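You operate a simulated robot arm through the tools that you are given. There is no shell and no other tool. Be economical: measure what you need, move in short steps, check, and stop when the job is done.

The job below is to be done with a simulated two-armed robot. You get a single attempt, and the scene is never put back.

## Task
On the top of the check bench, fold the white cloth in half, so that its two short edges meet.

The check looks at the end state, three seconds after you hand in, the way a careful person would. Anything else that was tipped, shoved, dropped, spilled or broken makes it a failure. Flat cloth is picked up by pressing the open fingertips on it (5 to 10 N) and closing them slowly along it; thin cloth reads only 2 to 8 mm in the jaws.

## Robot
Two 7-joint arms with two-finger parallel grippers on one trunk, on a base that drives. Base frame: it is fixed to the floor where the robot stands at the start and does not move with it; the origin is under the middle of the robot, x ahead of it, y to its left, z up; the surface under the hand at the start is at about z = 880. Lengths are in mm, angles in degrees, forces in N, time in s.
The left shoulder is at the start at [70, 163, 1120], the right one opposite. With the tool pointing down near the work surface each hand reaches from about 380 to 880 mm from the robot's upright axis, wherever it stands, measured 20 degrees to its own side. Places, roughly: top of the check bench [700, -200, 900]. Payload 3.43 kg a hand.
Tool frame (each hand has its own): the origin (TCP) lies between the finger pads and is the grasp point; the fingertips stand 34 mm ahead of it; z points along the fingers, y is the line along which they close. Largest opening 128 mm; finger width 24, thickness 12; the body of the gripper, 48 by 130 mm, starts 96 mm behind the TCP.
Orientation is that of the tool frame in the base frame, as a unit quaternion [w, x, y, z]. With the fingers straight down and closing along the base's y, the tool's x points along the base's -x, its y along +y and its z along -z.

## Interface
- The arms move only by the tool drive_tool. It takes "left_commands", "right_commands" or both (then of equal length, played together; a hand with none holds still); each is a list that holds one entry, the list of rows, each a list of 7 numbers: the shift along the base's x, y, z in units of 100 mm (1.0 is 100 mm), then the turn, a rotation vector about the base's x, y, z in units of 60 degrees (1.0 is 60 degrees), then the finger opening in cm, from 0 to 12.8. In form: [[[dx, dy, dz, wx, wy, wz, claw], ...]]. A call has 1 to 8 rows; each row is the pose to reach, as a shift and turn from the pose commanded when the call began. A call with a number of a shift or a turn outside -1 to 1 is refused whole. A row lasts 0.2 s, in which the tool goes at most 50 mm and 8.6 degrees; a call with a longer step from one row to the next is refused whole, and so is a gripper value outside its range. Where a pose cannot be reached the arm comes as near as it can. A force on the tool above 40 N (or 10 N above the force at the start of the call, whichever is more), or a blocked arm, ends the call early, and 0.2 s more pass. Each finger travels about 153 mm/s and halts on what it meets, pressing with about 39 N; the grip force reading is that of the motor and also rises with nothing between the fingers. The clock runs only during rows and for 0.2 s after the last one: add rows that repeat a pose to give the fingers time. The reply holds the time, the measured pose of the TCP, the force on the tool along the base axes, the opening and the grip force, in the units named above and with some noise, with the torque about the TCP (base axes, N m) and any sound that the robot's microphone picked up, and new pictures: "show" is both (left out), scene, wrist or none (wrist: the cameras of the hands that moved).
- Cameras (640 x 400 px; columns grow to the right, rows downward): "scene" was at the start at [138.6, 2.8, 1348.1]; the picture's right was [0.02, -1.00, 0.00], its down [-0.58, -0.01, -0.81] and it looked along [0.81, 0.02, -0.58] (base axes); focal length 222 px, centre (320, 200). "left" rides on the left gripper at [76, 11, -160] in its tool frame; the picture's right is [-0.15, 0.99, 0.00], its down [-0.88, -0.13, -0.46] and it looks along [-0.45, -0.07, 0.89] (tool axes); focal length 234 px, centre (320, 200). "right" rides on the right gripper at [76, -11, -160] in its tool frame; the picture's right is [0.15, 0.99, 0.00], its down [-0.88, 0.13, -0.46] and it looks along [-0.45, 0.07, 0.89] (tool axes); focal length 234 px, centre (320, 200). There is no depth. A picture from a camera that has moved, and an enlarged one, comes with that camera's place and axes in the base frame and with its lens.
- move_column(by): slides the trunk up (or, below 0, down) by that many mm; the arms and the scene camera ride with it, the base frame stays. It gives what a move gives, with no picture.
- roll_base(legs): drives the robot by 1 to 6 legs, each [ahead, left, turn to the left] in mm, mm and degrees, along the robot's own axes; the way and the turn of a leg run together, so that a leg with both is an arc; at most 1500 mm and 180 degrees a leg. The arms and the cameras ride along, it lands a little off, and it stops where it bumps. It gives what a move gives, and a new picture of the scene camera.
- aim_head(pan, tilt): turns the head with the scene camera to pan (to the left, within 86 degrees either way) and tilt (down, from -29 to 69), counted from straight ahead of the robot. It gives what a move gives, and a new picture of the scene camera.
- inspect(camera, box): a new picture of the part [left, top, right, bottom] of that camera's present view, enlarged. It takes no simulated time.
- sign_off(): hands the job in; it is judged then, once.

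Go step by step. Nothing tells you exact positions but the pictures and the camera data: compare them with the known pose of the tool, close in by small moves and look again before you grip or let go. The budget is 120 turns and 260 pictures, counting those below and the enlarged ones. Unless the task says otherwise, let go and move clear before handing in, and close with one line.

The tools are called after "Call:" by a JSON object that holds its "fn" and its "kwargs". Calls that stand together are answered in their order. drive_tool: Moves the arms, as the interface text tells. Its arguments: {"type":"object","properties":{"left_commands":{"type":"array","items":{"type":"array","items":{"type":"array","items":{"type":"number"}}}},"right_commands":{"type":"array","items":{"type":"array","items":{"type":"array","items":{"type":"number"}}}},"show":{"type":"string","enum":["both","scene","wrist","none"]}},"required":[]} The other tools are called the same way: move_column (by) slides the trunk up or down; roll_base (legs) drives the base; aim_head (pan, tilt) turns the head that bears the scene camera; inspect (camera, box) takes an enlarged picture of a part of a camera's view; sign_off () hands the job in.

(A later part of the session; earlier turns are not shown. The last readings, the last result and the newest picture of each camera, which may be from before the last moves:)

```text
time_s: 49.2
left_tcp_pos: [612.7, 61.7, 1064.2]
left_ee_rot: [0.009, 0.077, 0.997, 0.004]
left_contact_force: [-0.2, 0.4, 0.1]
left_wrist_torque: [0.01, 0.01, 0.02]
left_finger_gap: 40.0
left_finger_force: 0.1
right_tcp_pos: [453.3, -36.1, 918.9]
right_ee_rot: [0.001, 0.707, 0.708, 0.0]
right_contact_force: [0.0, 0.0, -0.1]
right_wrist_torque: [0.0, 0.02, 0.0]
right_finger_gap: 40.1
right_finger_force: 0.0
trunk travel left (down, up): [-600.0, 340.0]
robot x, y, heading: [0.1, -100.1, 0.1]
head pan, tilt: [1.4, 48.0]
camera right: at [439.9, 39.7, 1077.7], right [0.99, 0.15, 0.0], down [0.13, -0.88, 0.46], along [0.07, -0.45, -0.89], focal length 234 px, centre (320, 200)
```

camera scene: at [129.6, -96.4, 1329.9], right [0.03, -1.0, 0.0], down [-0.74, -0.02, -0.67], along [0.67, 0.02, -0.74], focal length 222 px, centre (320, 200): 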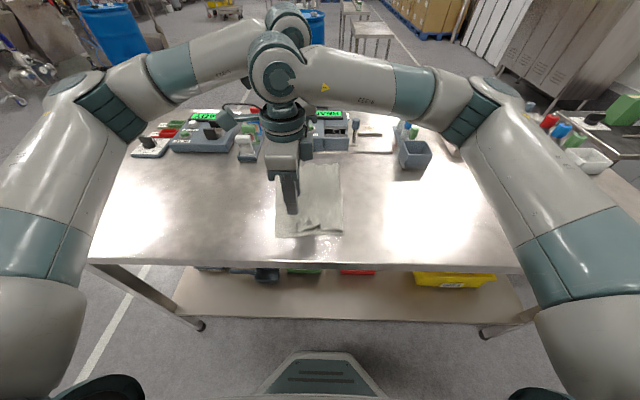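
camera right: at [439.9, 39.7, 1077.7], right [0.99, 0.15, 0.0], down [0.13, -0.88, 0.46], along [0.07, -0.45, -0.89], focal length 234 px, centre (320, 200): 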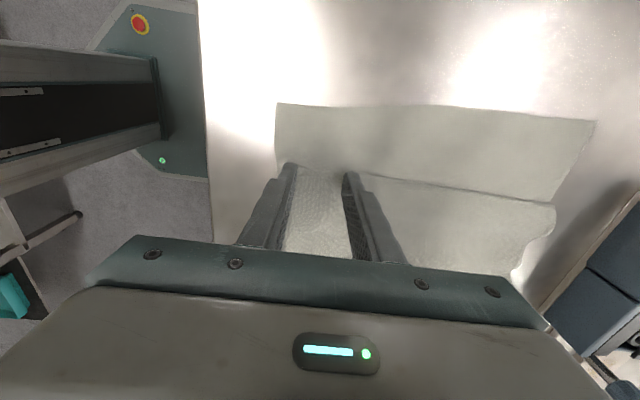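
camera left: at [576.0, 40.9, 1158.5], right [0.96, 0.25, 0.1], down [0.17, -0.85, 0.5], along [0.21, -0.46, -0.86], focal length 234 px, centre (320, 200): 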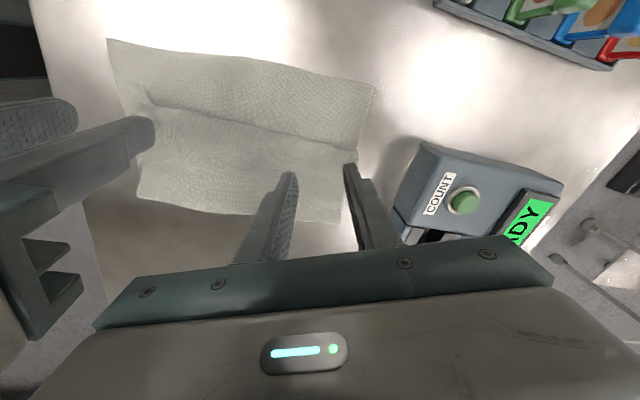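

Placement is good, just above contact. I'll press very lightly and close slowly.

Call:
{"fn": "drive_tool", "kwargs": {"right_commands": [[[0, 0, -0.014, 0, 0, 0, 4], [0, 0, -0.014, 0, 0, 0, 3.7], [0, 0, -0.014, 0, 0, 0, 3.4], [0, 0, -0.014, 0, 0, 0, 3.1], [0, 0, -0.014, 0, 0, 0, 2.8], [0, 0, -0.014, 0, 0, 0, 2.5], [0, 0, -0.014, 0, 0, 0, 2.2]]], "show": "wrist"}}

```text
time_s: 50.9
left_tcp_pos: [612.7, 62.3, 1064.1]
left_ee_rot: [0.008, 0.077, 0.997, 0.004]
left_contact_force: [0.3, 0.1, 0.5]
left_wrist_torque: [0.02, 0.01, -0.01]
left_finger_gap: 39.8
left_finger_force: 0.0
right_tcp_pos: [452.6, -36.6, 917.1]
right_ee_rot: [0.0, 0.707, 0.707, 0.0]
right_contact_force: [-0.8, 0.2, 1.3]
right_wrist_torque: [-0.01, -0.01, 0.0]
right_finger_gap: 21.9
right_finger_force: 0.1
trunk travel left (down, up): [-600.0, 340.0]
robot x, y, heading: [0.4, -99.9, 0.0]
head pan, tilt: [1.4, 48.0]
camera right: at [439.7, 39.9, 1076.5], right [0.99, 0.15, 0.0], down [0.13, -0.88, 0.46], along [0.07, -0.45, -0.89], focal length 234 px, centre (320, 200)
```

right: 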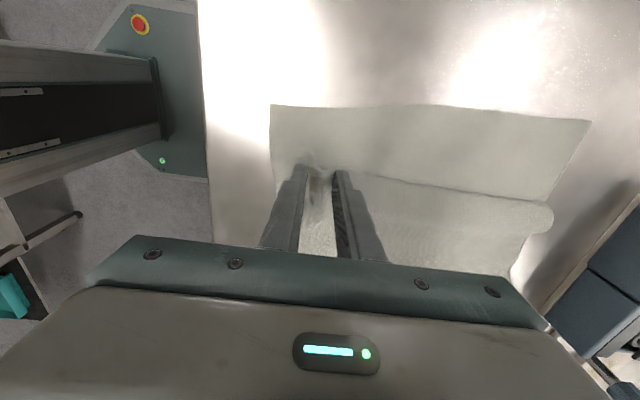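

A small peak is forming in the top ply between the fingers. I'll close the rest of the way.

Call:
{"fn": "drive_tool", "kwargs": {"right_commands": [[[0, 0, -0.004, 0, 0, 0, 1.9], [0, 0, -0.004, 0, 0, 0, 1.6], [0, 0, -0.004, 0, 0, 0, 1.3], [0, 0, -0.004, 0, 0, 0, 1.0], [0, 0, -0.004, 0, 0, 0, 0.7], [0, 0, -0.004, 0, 0, 0, 0.4], [0, 0, -0.004, 0, 0, 0, 0], [0, 0, -0.004, 0, 0, 0, 0]]], "show": "wrist"}}

```text
time_s: 52.6
left_tcp_pos: [613.0, 63.0, 1063.3]
left_ee_rot: [0.007, 0.078, 0.997, 0.004]
left_contact_force: [-0.5, -0.3, -0.6]
left_wrist_torque: [-0.01, 0.03, 0.0]
left_finger_gap: 39.8
left_finger_force: 0.1
right_tcp_pos: [450.6, -36.3, 917.2]
right_ee_rot: [0.0, 0.707, 0.707, -0.001]
right_contact_force: [-0.1, -0.6, 2.5]
right_wrist_torque: [0.0, 0.0, -0.02]
right_finger_gap: 2.4
right_finger_force: 37.2
trunk travel left (down, up): [-600.0, 340.0]
robot x, y, heading: [0.9, -100.1, 0.1]
head pan, tilt: [1.4, 48.0]
camera right: at [439.6, 40.0, 1076.1], right [0.99, 0.15, 0.0], down [0.13, -0.88, 0.46], along [0.07, -0.45, -0.89], focal length 234 px, centre (320, 200)
```

right: 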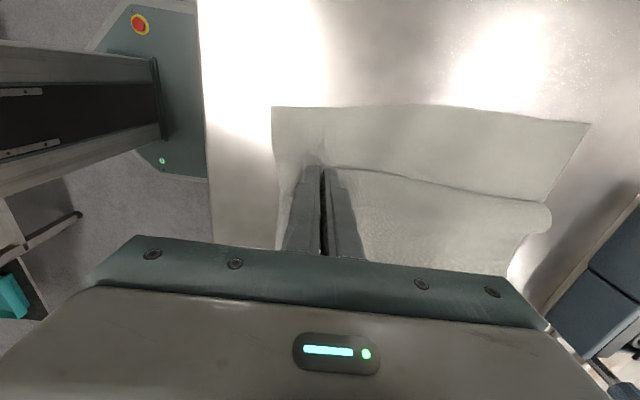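

The gap is 2.4 mm, matching one doubled ply. I'll lift 25 mm and check that only the top ply comes up.

Call:
{"fn": "drive_tool", "kwargs": {"right_commands": [[[0, 0, 0.08, 0, 0, 0, 0], [0, 0, 0.16, 0, 0, 0, 0], [0, 0, 0.25, 0, 0, 0, 0], [0, 0, 0.25, 0, 0, 0, 0]]], "show": "none"}}

Call:
{"fn": "inspect", "kwargs": {"camera": "right", "box": [240, 80, 560, 280]}}

Call:
{"fn": "inspect", "kwargs": {"camera": "scene", "box": [250, 150, 370, 250]}}

```text
time_s: 53.6
left_tcp_pos: [611.9, 62.9, 1064.0]
left_ee_rot: [0.008, 0.078, 0.997, 0.004]
left_contact_force: [0.3, 0.5, -0.2]
left_wrist_torque: [-0.01, -0.04, 0.02]
left_finger_gap: 39.9
left_finger_force: 0.1
right_tcp_pos: [451.0, -36.1, 942.1]
right_ee_rot: [0.0, 0.707, 0.707, -0.001]
right_contact_force: [-0.4, -0.4, 0.2]
right_wrist_torque: [0.0, 0.01, -0.01]
right_finger_gap: 2.5
right_finger_force: 37.3
trunk travel left (down, up): [-600.0, 340.0]
robot x, y, heading: [1.7, -98.9, 0.2]
head pan, tilt: [1.4, 48.0]
```

```text
2.00 times, centred on (400, 180) of right
camera zoom: at [439.6, 40.0, 1101.3], right [0.99, 0.15, 0.0], down [0.13, -0.88, 0.46], along [0.07, -0.45, -0.89], focal length 468 px, centre (160, 240)
```

zoom: 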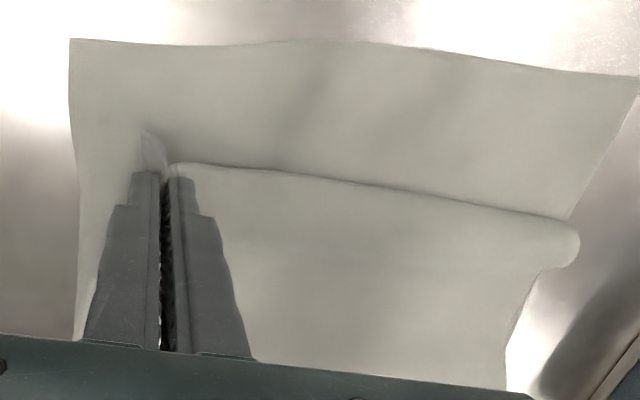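

```text
4.00 times, centred on (310, 200) of scene
camera zoom: at [129.8, -96.4, 1329.9], right [0.03, -1.0, 0.0], down [-0.74, -0.02, -0.67], along [0.67, 0.02, -0.74], focal length 888 px, centre (360, 200)
```

zoom: 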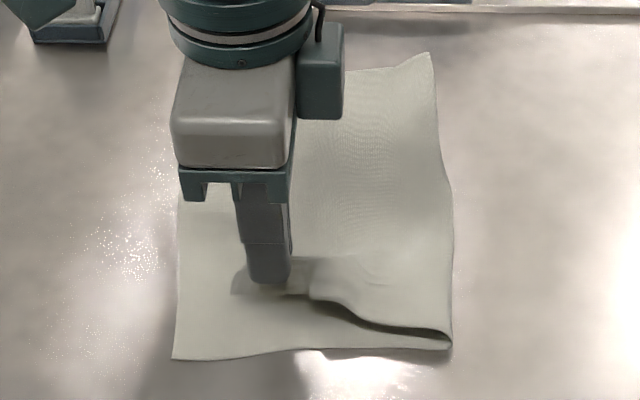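

Only the top ply came up. I'll draw it toward +y and slightly −x so that its near corner meets the bottom corner, staying low.

Call:
{"fn": "drive_tool", "kwargs": {"right_commands": [[[-0.02, 0.08, 0, 0, 0, 0, 0], [-0.05, 0.16, 0, 0, 0, 0, 0], [-0.08, 0.24, -0.03, 0, 0, 0, 0], [-0.1, 0.32, -0.08, 0, 0, 0, 0], [-0.12, 0.4, -0.13, 0, 0, 0, 0], [-0.12, 0.42, -0.15, 0, 0, 0, 0]]], "show": "none"}}

Call:
{"fn": "inspect", "kwargs": {"camera": "right", "box": [240, 80, 560, 280]}}

Call:
{"fn": "inspect", "kwargs": {"camera": "scene", "box": [250, 150, 370, 250]}}

```text
time_s: 55.0
left_tcp_pos: [612.6, 62.0, 1063.5]
left_ee_rot: [0.008, 0.077, 0.997, 0.004]
left_contact_force: [-0.1, -0.4, 0.4]
left_wrist_torque: [0.0, 0.01, 0.02]
left_finger_gap: 39.8
left_finger_force: 0.1
right_tcp_pos: [439.9, 5.4, 926.5]
right_ee_rot: [-0.001, 0.707, 0.708, 0.0]
right_contact_force: [-1.1, -0.1, 0.7]
right_wrist_torque: [0.0, 0.02, -0.04]
right_finger_gap: 2.6
right_finger_force: 36.6
trunk travel left (down, up): [-600.0, 340.0]
robot x, y, heading: [-0.5, -97.9, -0.2]
head pan, tilt: [1.4, 48.0]
```

```text
2.00 times, centred on (400, 180) of right
camera zoom: at [427.6, 81.9, 1086.0], right [0.99, 0.15, 0.0], down [0.13, -0.88, 0.46], along [0.07, -0.45, -0.89], focal length 468 px, centre (160, 240)
```

zoom: 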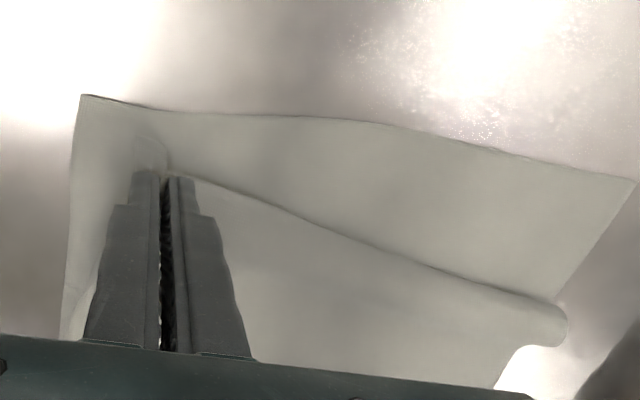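

```text
4.00 times, centred on (310, 200) of scene
camera zoom: at [129.6, -96.5, 1329.9], right [0.03, -1.0, 0.0], down [-0.74, -0.02, -0.67], along [0.67, 0.02, -0.74], focal length 888 px, centre (360, 200)
```

zoom: 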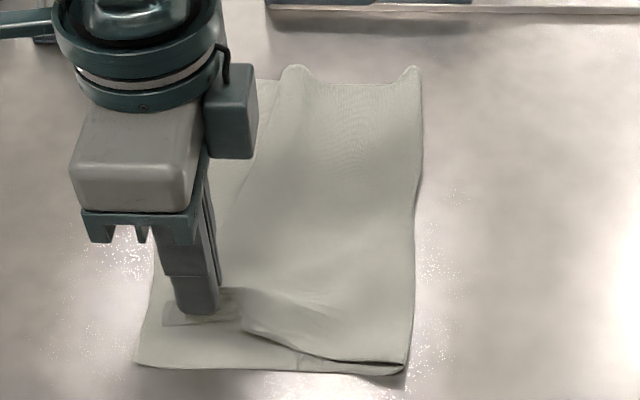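

The pull moved the bottom ply about 20 mm as well. I'll anchor the bottom's exposed strip with the left hand, pressing closed fingers near (600,25), while the right hand keeps pulling.

Call:
{"fn": "drive_tool", "kwargs": {"left_commands": [[[-0.05, -0.15, -0.3, 0, 0, 0, 1], [-0.12, -0.35, -0.6, 0, 0, 0, 0], [-0.12, -0.35, -0.9, 0, 0, 0, 0], [-0.12, -0.35, -1.0, 0, 0, 0, 0]]], "show": "none"}}

Call:
{"fn": "drive_tool", "kwargs": {"left_commands": [[[0, 0, -0.2, 0, 0, 0, 0], [0, 0, -0.34, 0, 0, 0, 0], [0, 0, -0.36, 0, 0, 0, 0]]], "show": "both"}}

```text
time_s: 56.0
left_tcp_pos: [599.4, 27.2, 963.5]
left_ee_rot: [0.008, 0.077, 0.997, 0.004]
left_contact_force: [0.8, -0.8, 0.4]
left_wrist_torque: [-0.01, 0.05, 0.01]
left_finger_gap: 0.0
left_finger_force: 33.0
right_tcp_pos: [439.1, 5.1, 926.2]
right_ee_rot: [0.001, 0.707, 0.707, 0.0]
right_contact_force: [0.8, 0.1, 0.4]
right_wrist_torque: [0.02, -0.06, -0.04]
right_finger_gap: 2.7
right_finger_force: 36.9
trunk travel left (down, up): [-600.0, 340.0]
robot x, y, heading: [-2.5, -98.7, -0.0]
head pan, tilt: [1.4, 48.0]
```

```text
time_s: 56.9
left_tcp_pos: [601.3, 27.8, 927.5]
left_ee_rot: [0.008, 0.078, 0.997, 0.003]
left_contact_force: [0.7, -0.8, -0.6]
left_wrist_torque: [-0.02, -0.02, -0.03]
left_finger_gap: 0.1
left_finger_force: 33.2
right_tcp_pos: [438.8, 6.7, 927.0]
right_ee_rot: [0.0, 0.708, 0.707, 0.0]
right_contact_force: [-0.2, 0.5, 0.6]
right_wrist_torque: [-0.01, 0.0, -0.04]
right_finger_gap: 2.3
right_finger_force: 36.8
trunk travel left (down, up): [-600.0, 340.0]
robot x, y, heading: [1.9, -97.9, 0.1]
head pan, tilt: [1.4, 48.0]
camera scene: at [129.7, -96.3, 1329.9], right [0.03, -1.0, 0.0], down [-0.74, -0.02, -0.67], along [0.67, 0.02, -0.74], focal length 222 px, centre (320, 200)
camera left: at [524.8, 49.5, 1086.5], right [0.3, 0.95, 0.01], down [0.84, -0.27, 0.47], along [0.45, -0.13, -0.88], focal length 234 px, centre (320, 200)
```

scene: 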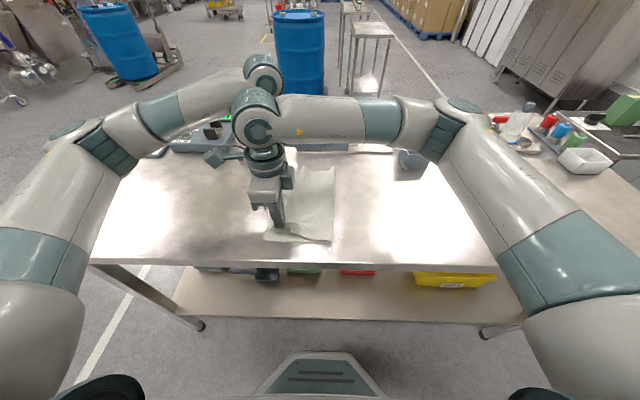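
left: 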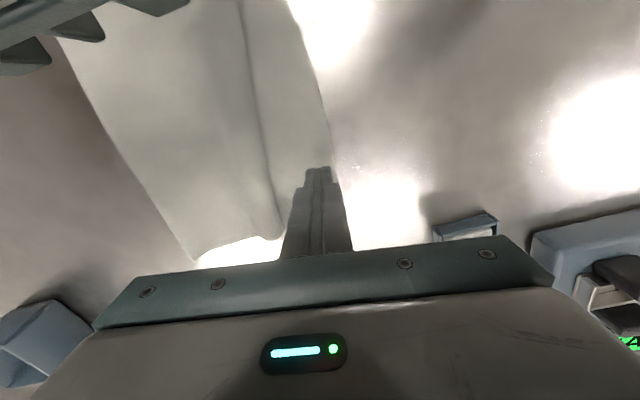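

The left fingers are over the strip. I'll press down to anchor it and pull with the right.

Call:
{"fn": "drive_tool", "kwargs": {"left_commands": [[[0, 0, -0.08, 0, 0, 0, 0], [0, 0, -0.12, 0, 0, 0, 0], [0, 0, -0.14, 0, 0, 0, 0], [0, 0, -0.14, 0, 0, 0, 0], [0, 0, -0.14, 0, 0, 0, 0], [0, 0, -0.14, 0, 0, 0, 0], [0, 0, -0.14, 0, 0, 0, 0], [0, 0, -0.14, 0, 0, 0, 0]]], "right_commands": [[[0, 0, 0, 0, 0, 0, 0], [0, 0, 0, 0, 0, 0, 0], [0, 0, 0, 0, 0, 0, 0], [0, 0, 0, 0, 0, 0, 0], [-0.03, 0.05, 0, 0, 0, 0, 0], [-0.06, 0.1, 0, 0, 0, 0, 0], [-0.08, 0.15, -0.02, 0, 0, 0, 0], [-0.1, 0.19, -0.04, 0, 0, 0, 0]]], "show": "none"}}

Call:
{"fn": "inspect", "kwargs": {"camera": "right", "box": [200, 60, 520, 260]}}

Call:
{"fn": "inspect", "kwargs": {"camera": "scene", "box": [250, 150, 370, 250]}}

```text
time_s: 58.6
left_tcp_pos: [600.2, 28.5, 915.3]
left_ee_rot: [0.009, 0.078, 0.997, 0.003]
left_contact_force: [2.5, 1.3, 14.0]
left_wrist_torque: [0.06, 0.01, -0.03]
left_finger_gap: 0.0
left_finger_force: 33.0
right_tcp_pos: [428.1, 24.3, 922.3]
right_ee_rot: [0.001, 0.707, 0.707, 0.001]
right_contact_force: [0.0, 0.1, 0.2]
right_wrist_torque: [0.03, -0.01, 0.02]
right_finger_gap: 2.5
right_finger_force: 37.7
trunk travel left (down, up): [-600.0, 340.0]
robot x, y, heading: [-0.4, -96.3, 0.1]
head pan, tilt: [1.4, 48.0]
```

```text
2.00 times, centred on (360, 160) of right
camera zoom: at [416.3, 100.8, 1082.1], right [0.99, 0.15, 0.0], down [0.13, -0.88, 0.46], along [0.07, -0.45, -0.89], focal length 468 px, centre (240, 280)
```

zoom: 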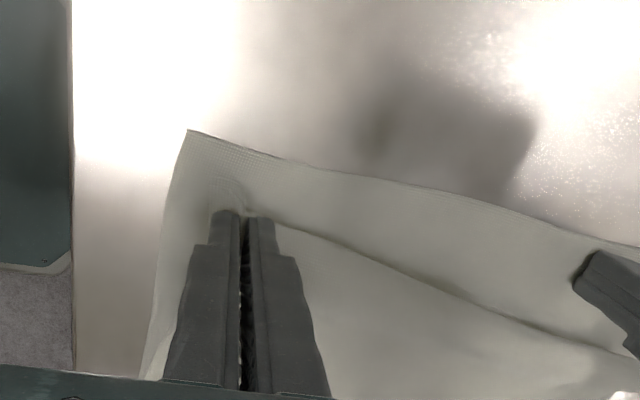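

```text
4.00 times, centred on (310, 200) of scene
camera zoom: at [128.5, -96.4, 1330.1], right [0.03, -1.0, 0.0], down [-0.74, -0.02, -0.67], along [0.67, 0.02, -0.74], focal length 888 px, centre (360, 200)
```

zoom: 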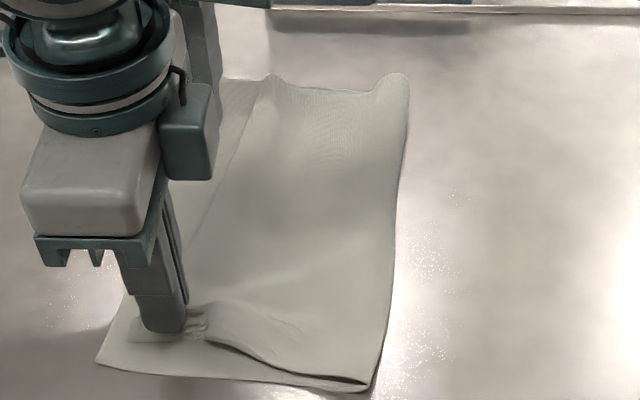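

The bottom near end still follows, since the cloth slides easily as one. A cleaner way is for the left hand to grip the far top corner the same flapless way, then both lift the top half to take out the slack and lay it down again. I'll raise and turn the left hand the other way.

Call:
{"fn": "drive_tool", "kwargs": {"left_commands": [[[0, 0, 0.2, 0, 0, 0.0, 0], [0, 0, 0.5, 0, 0, 0.14, 0], [0.1, 0, 0.8, 0, 0, 0.28, 0], [0.2, -0.1, 0.8, 0, 0, 0.42, 0], [0.3, -0.2, 0.8, 0, 0, 0.56, 0], [0.4, -0.3, 0.8, 0, 0, 0.7, 1], [0.45, -0.4, 0.8, 0, 0, 0.84, 3], [0.45, -0.45, 0.8, 0, 0, 0.98, 4]]], "show": "none"}}

Call:
{"fn": "drive_tool", "kwargs": {"left_commands": [[[0, 0, 0, 0, 0, 0.14, 4], [0, 0, 0, 0, 0, 0.28, 4], [0, 0, 0, 0, 0, 0.42, 4], [0, 0, 0, 0, 0, 0.56, 4], [0, 0, 0, 0, 0, 0.67, 4], [0, 0, 0, 0, 0, 0.67, 4]]], "show": "both"}}

```text
time_s: 60.5
left_tcp_pos: [647.7, -16.9, 993.4]
left_ee_rot: [0.005, -0.423, 0.906, 0.007]
left_contact_force: [-0.2, 0.0, 0.4]
left_wrist_torque: [0.0, 0.01, -0.02]
left_finger_gap: 40.1
left_finger_force: 0.1
right_tcp_pos: [429.5, 25.5, 921.8]
right_ee_rot: [0.0, 0.708, 0.707, 0.0]
right_contact_force: [0.2, -0.3, 0.1]
right_wrist_torque: [0.02, 0.02, 0.0]
right_finger_gap: 2.2
right_finger_force: 37.3
trunk travel left (down, up): [-600.0, 340.0]
robot x, y, heading: [-2.0, -97.6, -0.1]
head pan, tilt: [1.4, 48.0]
```

```text
time_s: 61.9
left_tcp_pos: [646.0, -18.6, 993.5]
left_ee_rot: [-0.003, 0.708, -0.706, -0.009]
left_contact_force: [1.1, -0.6, -0.1]
left_wrist_torque: [0.01, -0.02, 0.0]
left_finger_gap: 39.8
left_finger_force: 0.0
right_tcp_pos: [428.7, 23.6, 921.8]
right_ee_rot: [0.0, 0.707, 0.707, -0.001]
right_contact_force: [0.0, 0.5, 0.5]
right_wrist_torque: [-0.03, 0.02, -0.04]
right_finger_gap: 2.3
right_finger_force: 37.4
trunk travel left (down, up): [-600.0, 340.0]
robot x, y, heading: [-1.1, -97.4, -0.0]
head pan, tilt: [1.4, 48.0]
camera scene: at [129.6, -96.4, 1329.9], right [0.03, -1.0, 0.0], down [-0.74, -0.02, -0.67], along [0.67, 0.02, -0.74], focal length 222 px, centre (320, 200)
camera left: at [636.2, -95.7, 1152.4], right [-0.99, 0.14, 0.01], down [0.13, 0.87, 0.47], along [0.06, 0.46, -0.88], focal length 234 px, centre (320, 200)
```

scene: 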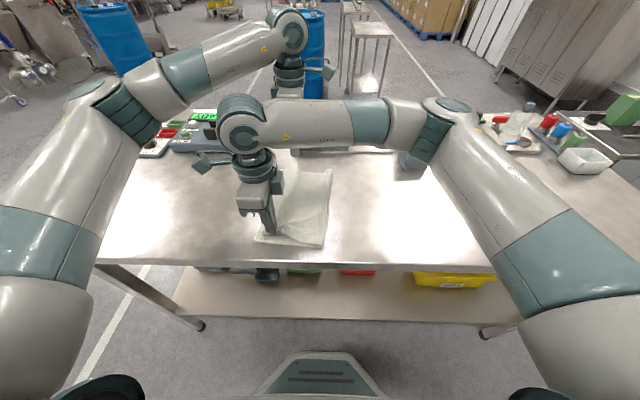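
left: 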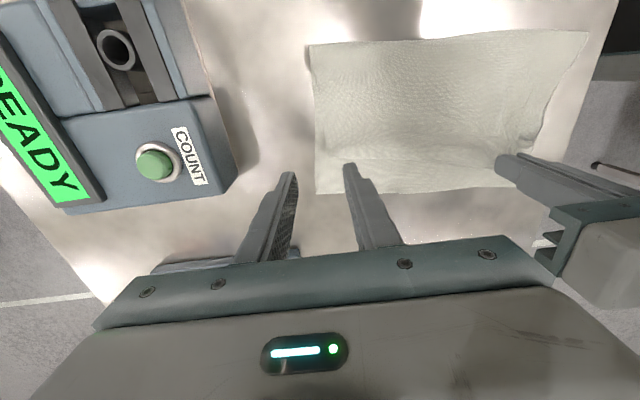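

The left hand has turned fully this way. I'll look closer at the far corner.

Call:
{"fn": "inspect", "kwargs": {"camera": "left", "box": [240, 20, 600, 245]}}

Call:
{"fn": "inspect", "kwargs": {"camera": "scene", "box": [250, 150, 350, 250]}}

```text
1.78 times, centred on (420, 132) of left
camera zoom: at [636.2, -95.7, 1152.4], right [-0.99, 0.14, 0.01], down [0.13, 0.87, 0.47], along [0.06, 0.46, -0.88], focal length 416 px, centre (142, 320)
```

zoom: 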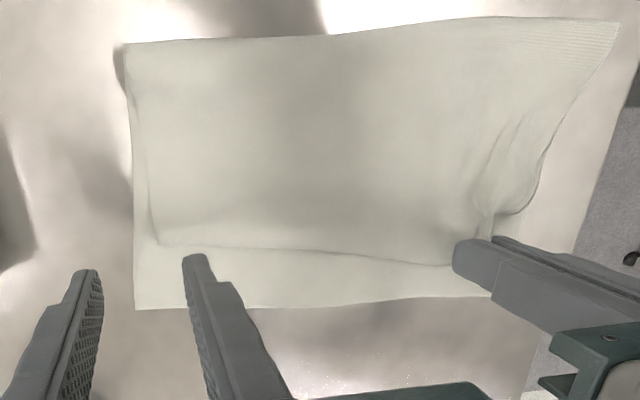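

```text
4.00 times, centred on (300, 200) of scene
camera zoom: at [129.6, -96.4, 1329.9], right [0.03, -1.0, 0.0], down [-0.74, -0.02, -0.67], along [0.67, 0.02, -0.74], focal length 888 px, centre (400, 200)
```

zoom: 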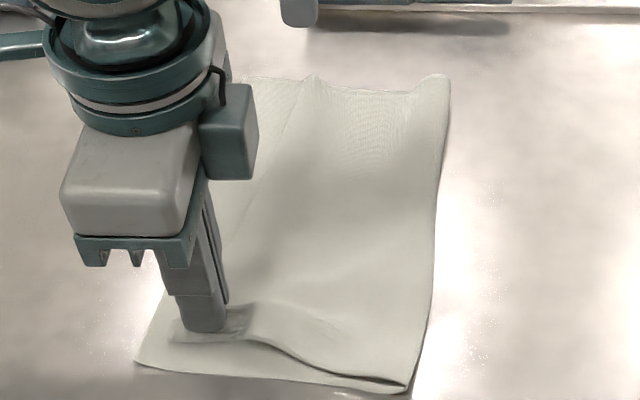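

The far top corner is at about (643,−10), and the edge near x=617 is at y≈−3. I'll lower the left hand to grip there.

Call:
{"fn": "drive_tool", "kwargs": {"left_commands": [[[-0.28, 0.05, 0, 0, 0, 0, 3.2], [-0.28, 0.05, -0.4, 0, 0, 0, 3.2], [-0.28, 0.05, -0.65, 0, 0, 0, 3.2], [-0.28, 0.05, -0.75, 0, 0, 0, 3.2], [-0.28, 0.05, -0.75, 0, 0, 0, 3.2]]], "show": "wrist"}}

```text
time_s: 63.0
left_tcp_pos: [616.1, -13.0, 917.6]
left_ee_rot: [-0.003, 0.708, -0.706, -0.009]
left_contact_force: [0.0, 0.0, 0.3]
left_wrist_torque: [-0.03, 0.02, 0.0]
left_finger_gap: 32.0
left_finger_force: 0.1
right_tcp_pos: [428.0, 24.9, 922.5]
right_ee_rot: [0.0, 0.706, 0.708, 0.0]
right_contact_force: [-0.3, 1.4, -0.5]
right_wrist_torque: [0.04, -0.03, -0.03]
right_finger_gap: 2.6
right_finger_force: 37.3
trunk travel left (down, up): [-600.0, 340.0]
robot x, y, heading: [1.8, -99.8, 0.1]
head pan, tilt: [1.4, 48.0]
camera left: at [607.6, -90.8, 1076.8], right [-0.99, 0.14, 0.01], down [0.13, 0.87, 0.47], along [0.06, 0.46, -0.88], focal length 234 px, centre (320, 200)
```

left: 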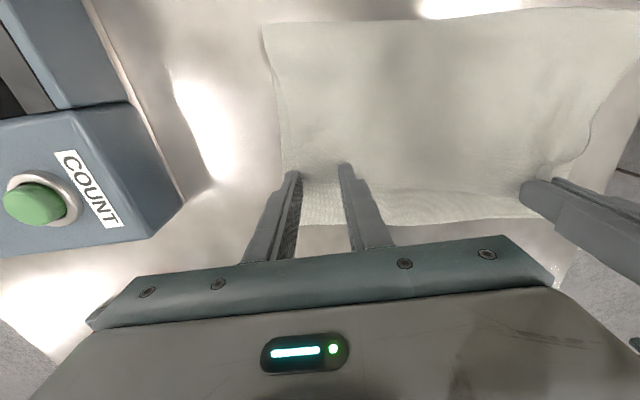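

The fingers straddle the far edge of the top ply. I'll press very lightly and close slowly.

Call:
{"fn": "drive_tool", "kwargs": {"left_commands": [[[0, 0, -0.014, 0, 0, 0, 3.2], [0, 0, -0.014, 0, 0, 0, 2.9], [0, 0, -0.014, 0, 0, 0, 2.6], [0, 0, -0.014, 0, 0, 0, 2.3], [0, 0, -0.014, 0, 0, 0, 2.0], [0, 0, -0.014, 0, 0, 0, 1.7], [0, 0, -0.014, 0, 0, 0, 1.4]]], "show": "wrist"}}

```text
time_s: 64.7
left_tcp_pos: [616.7, -13.5, 917.8]
left_ee_rot: [-0.003, 0.708, -0.706, -0.007]
left_contact_force: [-0.2, 1.8, 4.4]
left_wrist_torque: [-0.02, -0.02, 0.0]
left_finger_gap: 14.1
left_finger_force: 0.1
right_tcp_pos: [429.7, 24.6, 923.1]
right_ee_rot: [0.0, 0.707, 0.707, 0.0]
right_contact_force: [1.0, 0.2, 0.1]
right_wrist_torque: [0.0, -0.09, -0.03]
right_finger_gap: 2.2
right_finger_force: 37.5
trunk travel left (down, up): [-600.0, 340.0]
robot x, y, heading: [0.0, -99.5, -0.1]
head pan, tilt: [1.4, 48.0]
camera left: at [607.2, -90.9, 1075.9], right [-0.99, 0.14, 0.01], down [0.13, 0.87, 0.47], along [0.06, 0.46, -0.88], focal length 234 px, centre (320, 200)
```

left: 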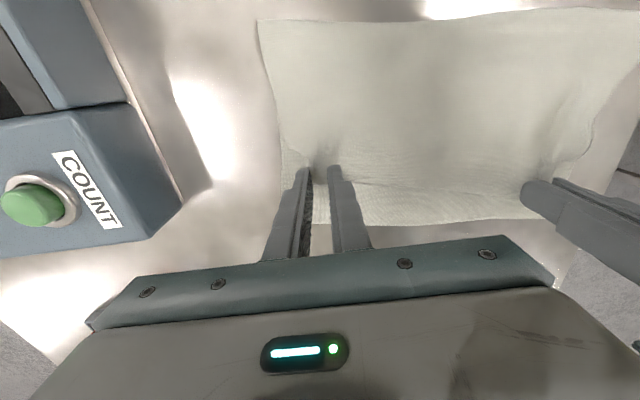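

Call:
{"fn": "drive_tool", "kwargs": {"left_commands": [[[0, 0, 0, 0, 0, 0, 1.1], [0, 0, 0, 0, 0, 0, 0.8], [0, 0, 0, 0, 0, 0, 0.5], [0, 0, 0, 0, 0, 0, 0.2], [0, 0, 0, 0, 0, 0, 0], [0, 0, 0, 0, 0, 0, 0]]], "show": "none"}}

Call:
{"fn": "drive_tool", "kwargs": {"left_commands": [[[0, 0, 0.1, 0, 0, 0, 0], [0, 0, 0.2, 0, 0, 0, 0], [0, 0, 0.3, 0, 0, 0, 0], [0, 0, 0.3, 0, 0, 0, 0]]], "right_commands": [[[0, 0, 0.1, 0, 0, 0, 0], [0, 0, 0.2, 0, 0, 0, 0], [0, 0, 0.3, 0, 0, 0, 0], [0, 0, 0.3, 0, 0, 0, 0]]], "show": "both"}}

```text
time_s: 66.0
left_tcp_pos: [617.1, -12.8, 918.0]
left_ee_rot: [-0.002, 0.708, -0.706, -0.009]
left_contact_force: [-6.7, 1.0, 6.8]
left_wrist_torque: [-0.06, 0.27, -0.04]
left_finger_gap: 1.9
left_finger_force: 36.3
right_tcp_pos: [429.8, 24.8, 923.9]
right_ee_rot: [0.0, 0.707, 0.707, 0.0]
right_contact_force: [5.8, -0.9, 0.3]
right_wrist_torque: [-0.03, -0.29, 0.11]
right_finger_gap: 2.4
right_finger_force: 36.8
trunk travel left (down, up): [-600.0, 340.0]
robot x, y, heading: [0.9, -100.1, 0.1]
head pan, tilt: [1.4, 48.0]
```

```text
time_s: 67.0
left_tcp_pos: [617.5, -13.1, 947.0]
left_ee_rot: [-0.002, 0.708, -0.706, -0.009]
left_contact_force: [-6.8, -0.1, 0.4]
left_wrist_torque: [0.03, 0.22, -0.09]
left_finger_gap: 1.7
left_finger_force: 36.3
right_tcp_pos: [429.9, 24.0, 953.2]
right_ee_rot: [0.001, 0.707, 0.707, 0.0]
right_contact_force: [6.5, -1.0, -0.3]
right_wrist_torque: [-0.05, -0.23, 0.1]
right_finger_gap: 2.6
right_finger_force: 37.5
trunk travel left (down, up): [-600.0, 340.0]
robot x, y, heading: [-0.4, -99.8, -0.1]
head pan, tilt: [1.4, 48.0]
camera scene: at [129.8, -96.3, 1329.8], right [0.03, -1.0, 0.0], down [-0.74, -0.02, -0.67], along [0.67, 0.02, -0.74], focal length 222 px, centre (320, 200)
camera right: at [417.8, 100.8, 1111.6], right [0.99, 0.15, 0.0], down [0.13, -0.88, 0.46], along [0.07, -0.45, -0.89], focal length 234 px, centre (320, 200)
camera left: at [608.3, -90.9, 1105.8], right [-0.99, 0.14, 0.01], down [0.13, 0.87, 0.47], along [0.06, 0.46, -0.88], focal length 234 px, centre (320, 200)
```

scene: 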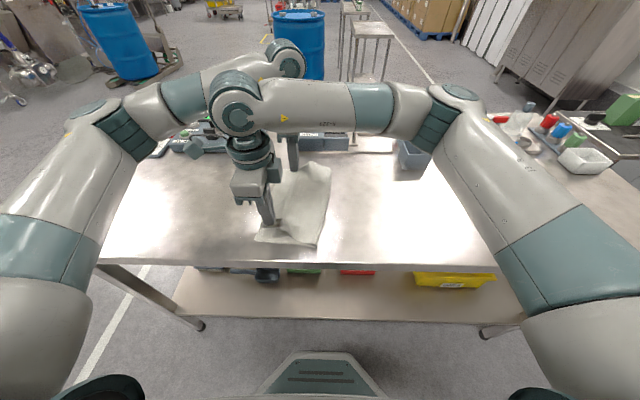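
right: 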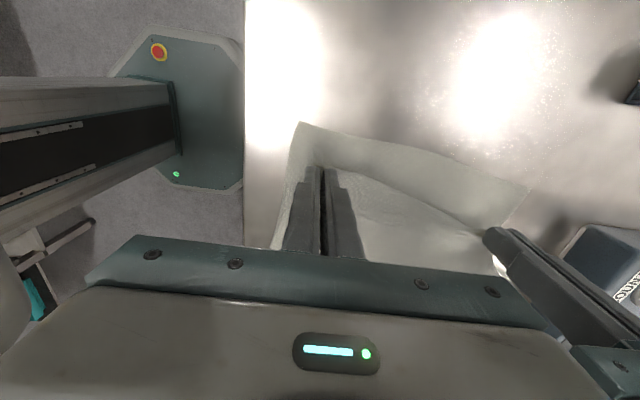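
left: 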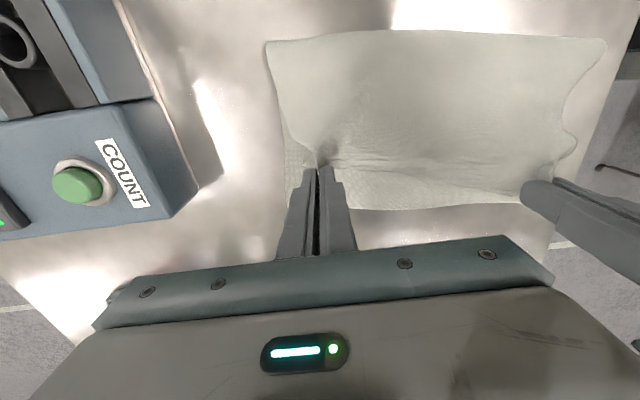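

Both grips hold only the top ply. I'll lift it up over the fold line to take out the slack, closing the hands together by 6 mm to ease the tension between them.

Call:
{"fn": "drive_tool", "kwargs": {"left_commands": [[[-0.03, -0.05, 0.12, 0, 0, 0, 0], [-0.04, -0.14, 0.26, 0, 0, 0, 0], [-0.05, -0.24, 0.4, 0, 0, 0, 0], [-0.07, -0.34, 0.53, 0, 0, 0, 0], [-0.08, -0.44, 0.65, 0, 0, 0, 0], [-0.09, -0.53, 0.75, 0, 0, 0, 0]]], "right_commands": [[[0.03, -0.05, 0.12, 0, 0, 0, 0], [0.02, -0.15, 0.25, 0, 0, 0, 0], [0.0, -0.26, 0.38, 0, 0, 0, 0], [-0.01, -0.38, 0.5, 0, 0, 0, 0], [-0.02, -0.5, 0.6, 0, 0, 0, 0], [-0.03, -0.6, 0.7, 0, 0, 0, 0]]], "show": "none"}}

Call:
{"fn": "drive_tool", "kwargs": {"left_commands": [[[-0.01, -0.12, 0.1, 0, 0, 0, 0], [-0.02, -0.24, 0.2, 0, 0, 0, 0], [-0.03, -0.36, 0.28, 0, 0, 0, 0], [-0.04, -0.46, 0.35, 0, 0, 0, 0], [-0.05, -0.54, 0.4, 0, 0, 0, 0], [-0.05, -0.54, 0.4, 0, 0, 0, 0]]], "right_commands": [[[-0.01, -0.13, 0.1, 0, 0, 0, 0], [-0.02, -0.26, 0.2, 0, 0, 0, 0], [-0.03, -0.39, 0.28, 0, 0, 0, 0], [-0.05, -0.52, 0.35, 0, 0, 0, 0], [-0.06, -0.6, 0.4, 0, 0, 0, 0], [-0.06, -0.6, 0.4, 0, 0, 0, 0]]], "show": "both"}}

```text
time_s: 68.5
left_tcp_pos: [607.7, -66.9, 1024.1]
left_ee_rot: [-0.003, 0.708, -0.706, -0.009]
left_contact_force: [-1.5, -0.2, 1.0]
left_wrist_torque: [0.06, 0.02, 0.0]
left_finger_gap: 1.5
left_finger_force: 36.6
right_tcp_pos: [425.4, -36.9, 1023.0]
right_ee_rot: [0.0, 0.707, 0.707, 0.0]
right_contact_force: [0.8, -0.6, -0.6]
right_wrist_torque: [-0.05, -0.05, 0.0]
right_finger_gap: 2.6
right_finger_force: 37.0
trunk travel left (down, up): [-600.0, 340.0]
robot x, y, heading: [-2.6, -101.6, -0.3]
head pan, tilt: [1.4, 48.0]
```

```text
time_s: 69.8
left_tcp_pos: [604.9, -119.5, 1063.4]
left_ee_rot: [-0.003, 0.707, -0.707, -0.009]
left_contact_force: [-1.3, 0.2, 0.5]
left_wrist_torque: [0.0, 0.01, -0.02]
left_finger_gap: 1.6
left_finger_force: 37.0
right_tcp_pos: [420.2, -95.4, 1063.0]
right_ee_rot: [0.0, 0.707, 0.708, 0.001]
right_contact_force: [0.5, 0.8, 0.4]
right_wrist_torque: [0.0, -0.08, 0.03]
right_finger_gap: 2.5
right_finger_force: 37.3
trunk travel left (down, up): [-600.0, 340.0]
robot x, y, heading: [2.5, -97.6, -0.1]
head pan, tilt: [1.4, 48.0]
camera scene: at [129.8, -96.1, 1329.9], right [0.03, -1.0, 0.0], down [-0.74, -0.02, -0.67], along [0.67, 0.02, -0.74], focal length 222 px, centre (320, 200)
camera right: at [408.7, -19.2, 1222.1], right [0.99, 0.15, 0.0], down [0.13, -0.88, 0.46], along [0.07, -0.45, -0.89], focal length 234 px, centre (320, 200)
camera left: at [594.5, -197.6, 1220.6], right [-0.99, 0.14, 0.01], down [0.13, 0.87, 0.47], along [0.06, 0.46, -0.88], focal length 234 px, centre (320, 200)
```

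scene: 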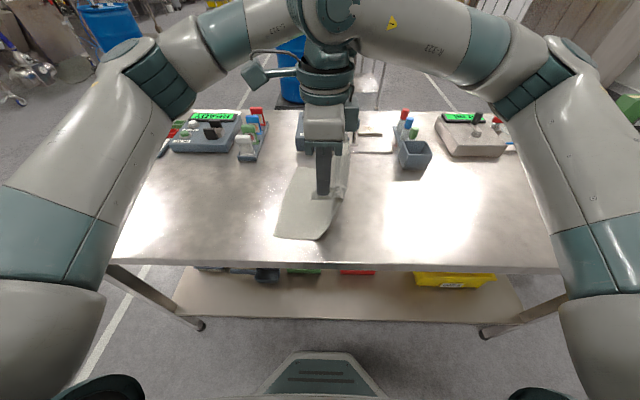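
right: 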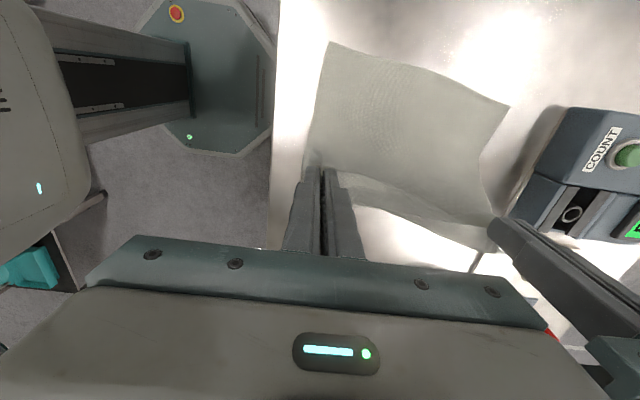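
left: 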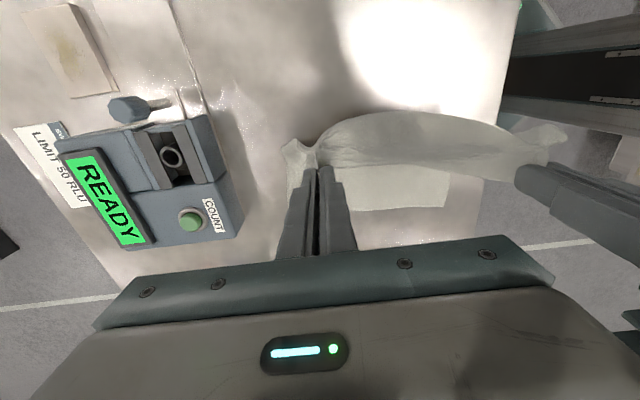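

The top half is up but still bulges. I'll move further −y and a little higher, to stand straight over the proper fold line at about y −147 near and −171 far.

Call:
{"fn": "drive_tool", "kwargs": {"left_commands": [[[-0.01, -0.1, 0.05, 0, 0, 0, 0], [-0.02, -0.2, 0.1, 0, 0, 0, 0], [-0.04, -0.3, 0.13, 0, 0, 0, 0], [-0.05, -0.4, 0.15, 0, 0, 0, 0], [-0.06, -0.48, 0.16, 0, 0, 0, 0], [-0.06, -0.48, 0.16, 0, 0, 0, 0]]], "right_commands": [[[-0.01, -0.1, 0.05, 0, 0, 0, 0], [-0.02, -0.2, 0.1, 0, 0, 0, 0], [-0.04, -0.3, 0.13, 0, 0, 0, 0], [-0.05, -0.4, 0.15, 0, 0, 0, 0], [-0.06, -0.48, 0.16, 0, 0, 0, 0], [-0.06, -0.48, 0.16, 0, 0, 0, 0]]], "show": "both"}}

```text
time_s: 71.2
left_tcp_pos: [598.5, -167.9, 1079.5]
left_ee_rot: [-0.002, 0.707, -0.707, -0.009]
left_contact_force: [-1.5, -0.4, -0.3]
left_wrist_torque: [0.01, 0.04, 0.03]
left_finger_gap: 1.8
left_finger_force: 36.3
right_tcp_pos: [413.4, -143.1, 1078.1]
right_ee_rot: [0.0, 0.707, 0.707, -0.001]
right_contact_force: [1.0, 0.3, -0.7]
right_wrist_torque: [0.05, -0.08, 0.01]
right_finger_gap: 2.7
right_finger_force: 37.0
trunk travel left (down, up): [-600.0, 340.0]
robot x, y, heading: [2.7, -97.5, 0.2]
head pan, tilt: [1.4, 48.0]
camera scene: at [129.7, -96.0, 1329.9], right [0.03, -1.0, 0.0], down [-0.74, -0.02, -0.67], along [0.67, 0.02, -0.74], focal length 222 px, centre (320, 200)
camera right: at [402.7, -66.9, 1237.7], right [0.99, 0.15, 0.0], down [0.13, -0.88, 0.46], along [0.07, -0.45, -0.89], focal length 234 px, centre (320, 200)
camera left: at [588.3, -245.9, 1237.1], right [-0.99, 0.14, 0.01], down [0.13, 0.87, 0.47], along [0.06, 0.46, -0.88], focal length 234 px, centre (320, 200)
```

scene: 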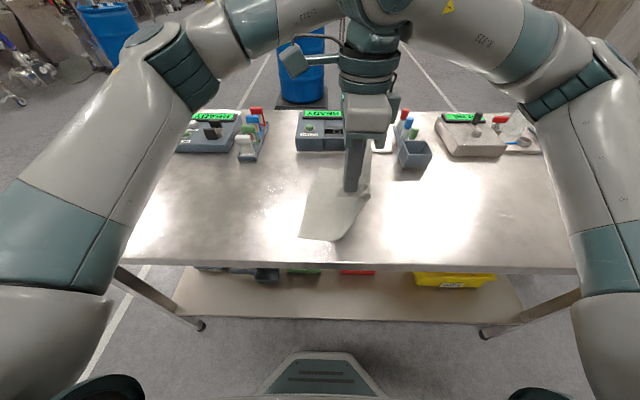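
right: 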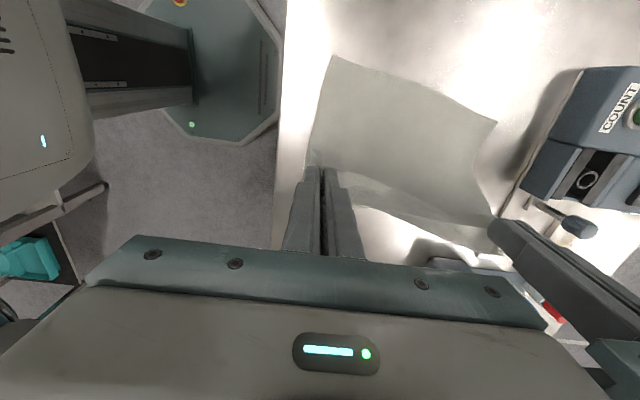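
left: 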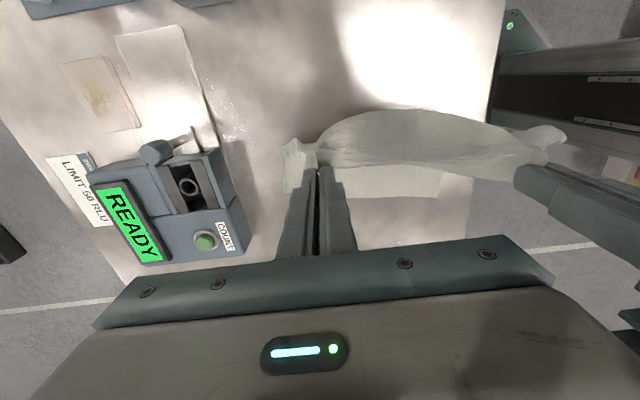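

The cloth slides along easily, so I'll repeat the laying that worked: hang it free, then lay the bottom half and fold back. I'm raising the trunk and squaring the hands.

Call:
{"fn": "move_column", "kwargs": {"by": 210}}

Call:
{"fn": "drive_tool", "kwargs": {"left_commands": [[[0, 0.14, 0, 0, 0, 0, 0], [0.0, 0.28, 0, 0, 0, 0, 0], [0.0, 0.42, 0, 0, 0, 0, 0], [0.0, 0.56, 0, 0, 0, 0, 0], [0.0, 0.7, 0, 0, 0, 0, 0], [0, 0.85, 0, 0, 0, 0, 0], [0, 1.0, 0, 0, 0, 0, 0]]], "right_commands": [[[0, 0.11, 0, 0, 0, 0, 0], [0, 0.22, 0, 0, 0, 0, 0], [0, 0.33, 0, 0, 0, 0, 0], [0, 0.44, 0, 0, 0, 0, 0], [0, 0.55, 0, 0, 0, 0, 0], [0, 0.65, 0, 0, 0, 0, 0], [0, 0.75, 0, 0, 0, 0, 0]]], "show": "both"}}

```text
time_s: 73.5
left_tcp_pos: [598.0, -168.7, 1287.5]
left_ee_rot: [0.002, -0.707, 0.707, 0.009]
left_contact_force: [-1.6, 0.1, 0.1]
left_wrist_torque: [0.0, 0.04, 0.02]
left_finger_gap: 2.0
left_finger_force: 35.9
right_tcp_pos: [415.2, -143.3, 1288.9]
right_ee_rot: [0.0, 0.707, 0.707, 0.001]
right_contact_force: [1.1, 0.8, -0.1]
right_wrist_torque: [0.03, -0.02, 0.02]
right_finger_gap: 2.5
right_finger_force: 37.8
trunk travel left (down, up): [-810.0, 130.0]
robot x, y, heading: [0.1, -97.3, -0.2]
head pan, tilt: [1.4, 48.0]
```

```text
time_s: 75.1
left_tcp_pos: [597.9, -66.5, 1287.9]
left_ee_rot: [-0.002, 0.708, -0.707, -0.008]
left_contact_force: [-1.8, 0.2, -0.1]
left_wrist_torque: [-0.02, 0.03, 0.0]
left_finger_gap: 1.8
left_finger_force: 36.4
right_tcp_pos: [414.0, -65.4, 1287.2]
right_ee_rot: [0.001, 0.707, 0.707, 0.0]
right_contact_force: [1.5, 0.1, 0.4]
right_wrist_torque: [0.0, -0.07, -0.01]
right_finger_gap: 2.6
right_finger_force: 37.2
trunk travel left (down, up): [-810.0, 130.0]
robot x, y, heading: [3.8, -96.4, -0.1]
head pan, tilt: [1.4, 48.0]
camera scene: at [129.7, -94.5, 1539.9], right [0.03, -1.0, 0.0], down [-0.74, -0.02, -0.67], along [0.67, 0.02, -0.74], focal length 222 px, centre (320, 200)
camera right: at [402.7, 10.3, 1447.5], right [0.99, 0.15, 0.0], down [0.13, -0.88, 0.46], along [0.07, -0.45, -0.89], focal length 234 px, centre (320, 200)
camera left: at [588.2, -144.3, 1446.9], right [-0.99, 0.14, 0.01], down [0.13, 0.87, 0.47], along [0.06, 0.46, -0.88], focal length 234 px, centre (320, 200)
```

scene: 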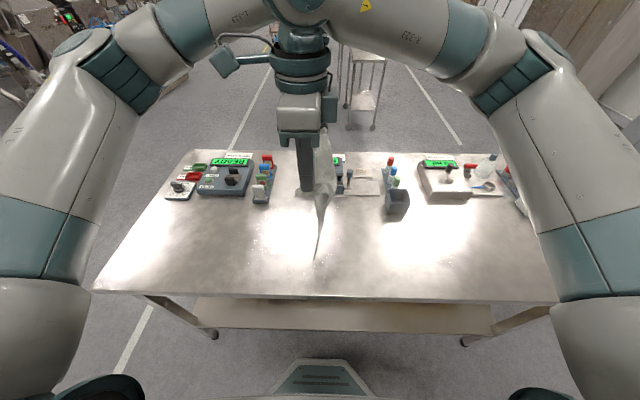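
right: 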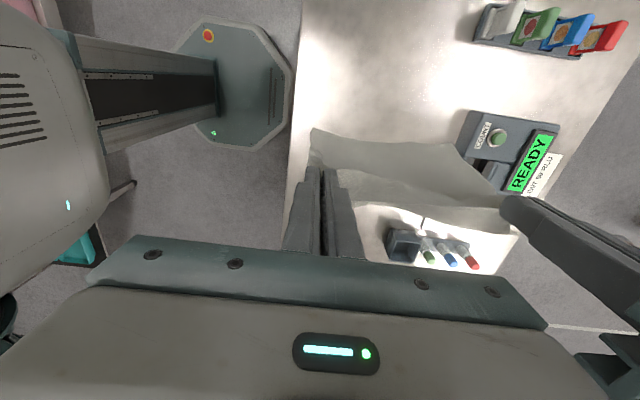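
left: 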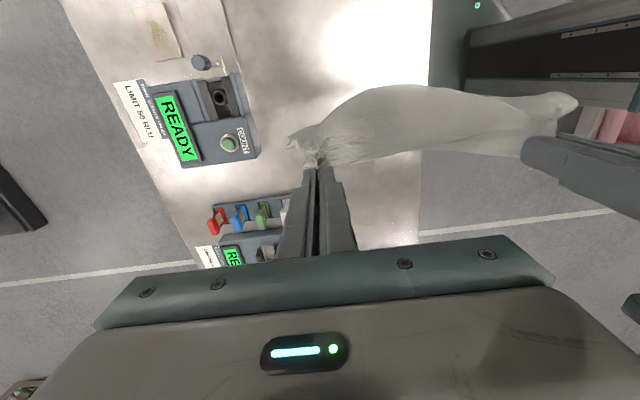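

The cloth hangs again, but only about 250 mm below the near grip. Some length may be tucked at the grips, so I'll look closer.

Call:
{"fn": "inspect", "kwargs": {"camera": "scene", "box": [260, 120, 380, 280]}}

Call:
{"fn": "inspect", "kwargs": {"camera": "left", "box": [260, 60, 600, 220]}}

Call:
{"fn": "inspect", "kwargs": {"camera": "right", "box": [280, 100, 540, 250]}}

```text
2.50 times, centred on (320, 200) of scene
camera zoom: at [129.7, -94.5, 1539.9], right [0.03, -1.0, 0.0], down [-0.74, -0.02, -0.67], along [0.67, 0.02, -0.74], focal length 555 px, centre (320, 200)
```

zoom: 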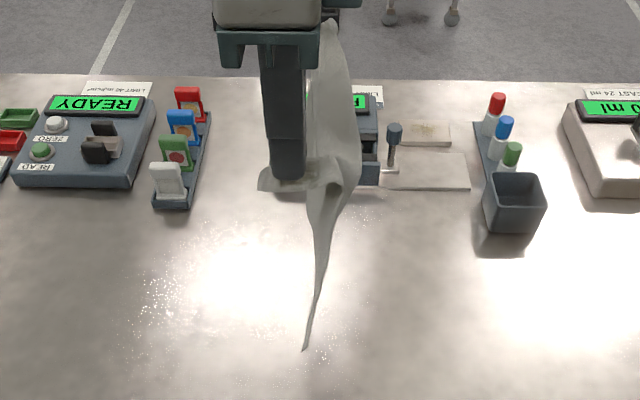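

```text
1.88 times, centred on (430, 140) of left
camera zoom: at [588.2, -144.3, 1446.9], right [-0.99, 0.14, 0.01], down [0.13, 0.87, 0.47], along [0.06, 0.46, -0.88], focal length 441 px, centre (113, 313)
```

zoom: 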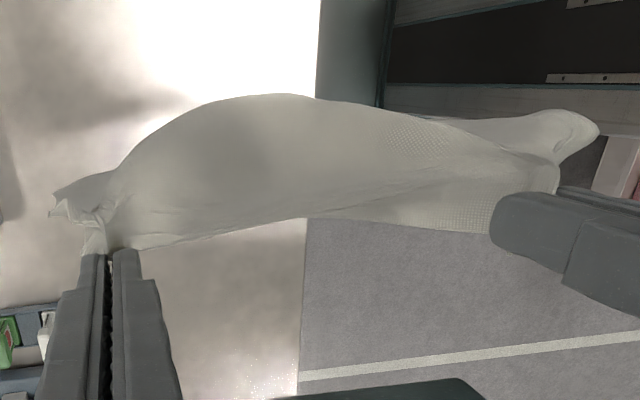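

```text
2.46 times, centred on (410, 175) of right
camera zoom: at [402.7, 10.3, 1447.5], right [0.99, 0.15, 0.0], down [0.13, -0.88, 0.46], along [0.07, -0.45, -0.89], focal length 576 px, centre (98, 262)
```

zoom: 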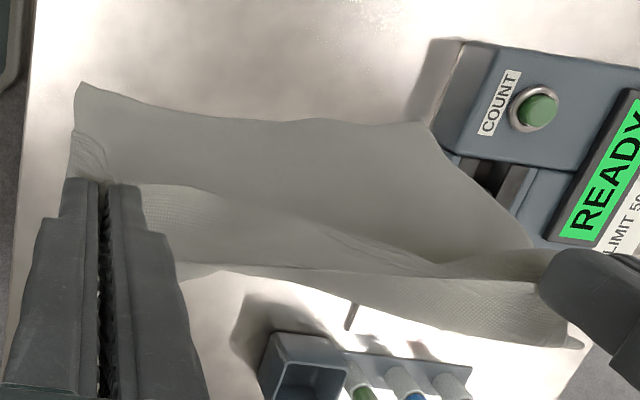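

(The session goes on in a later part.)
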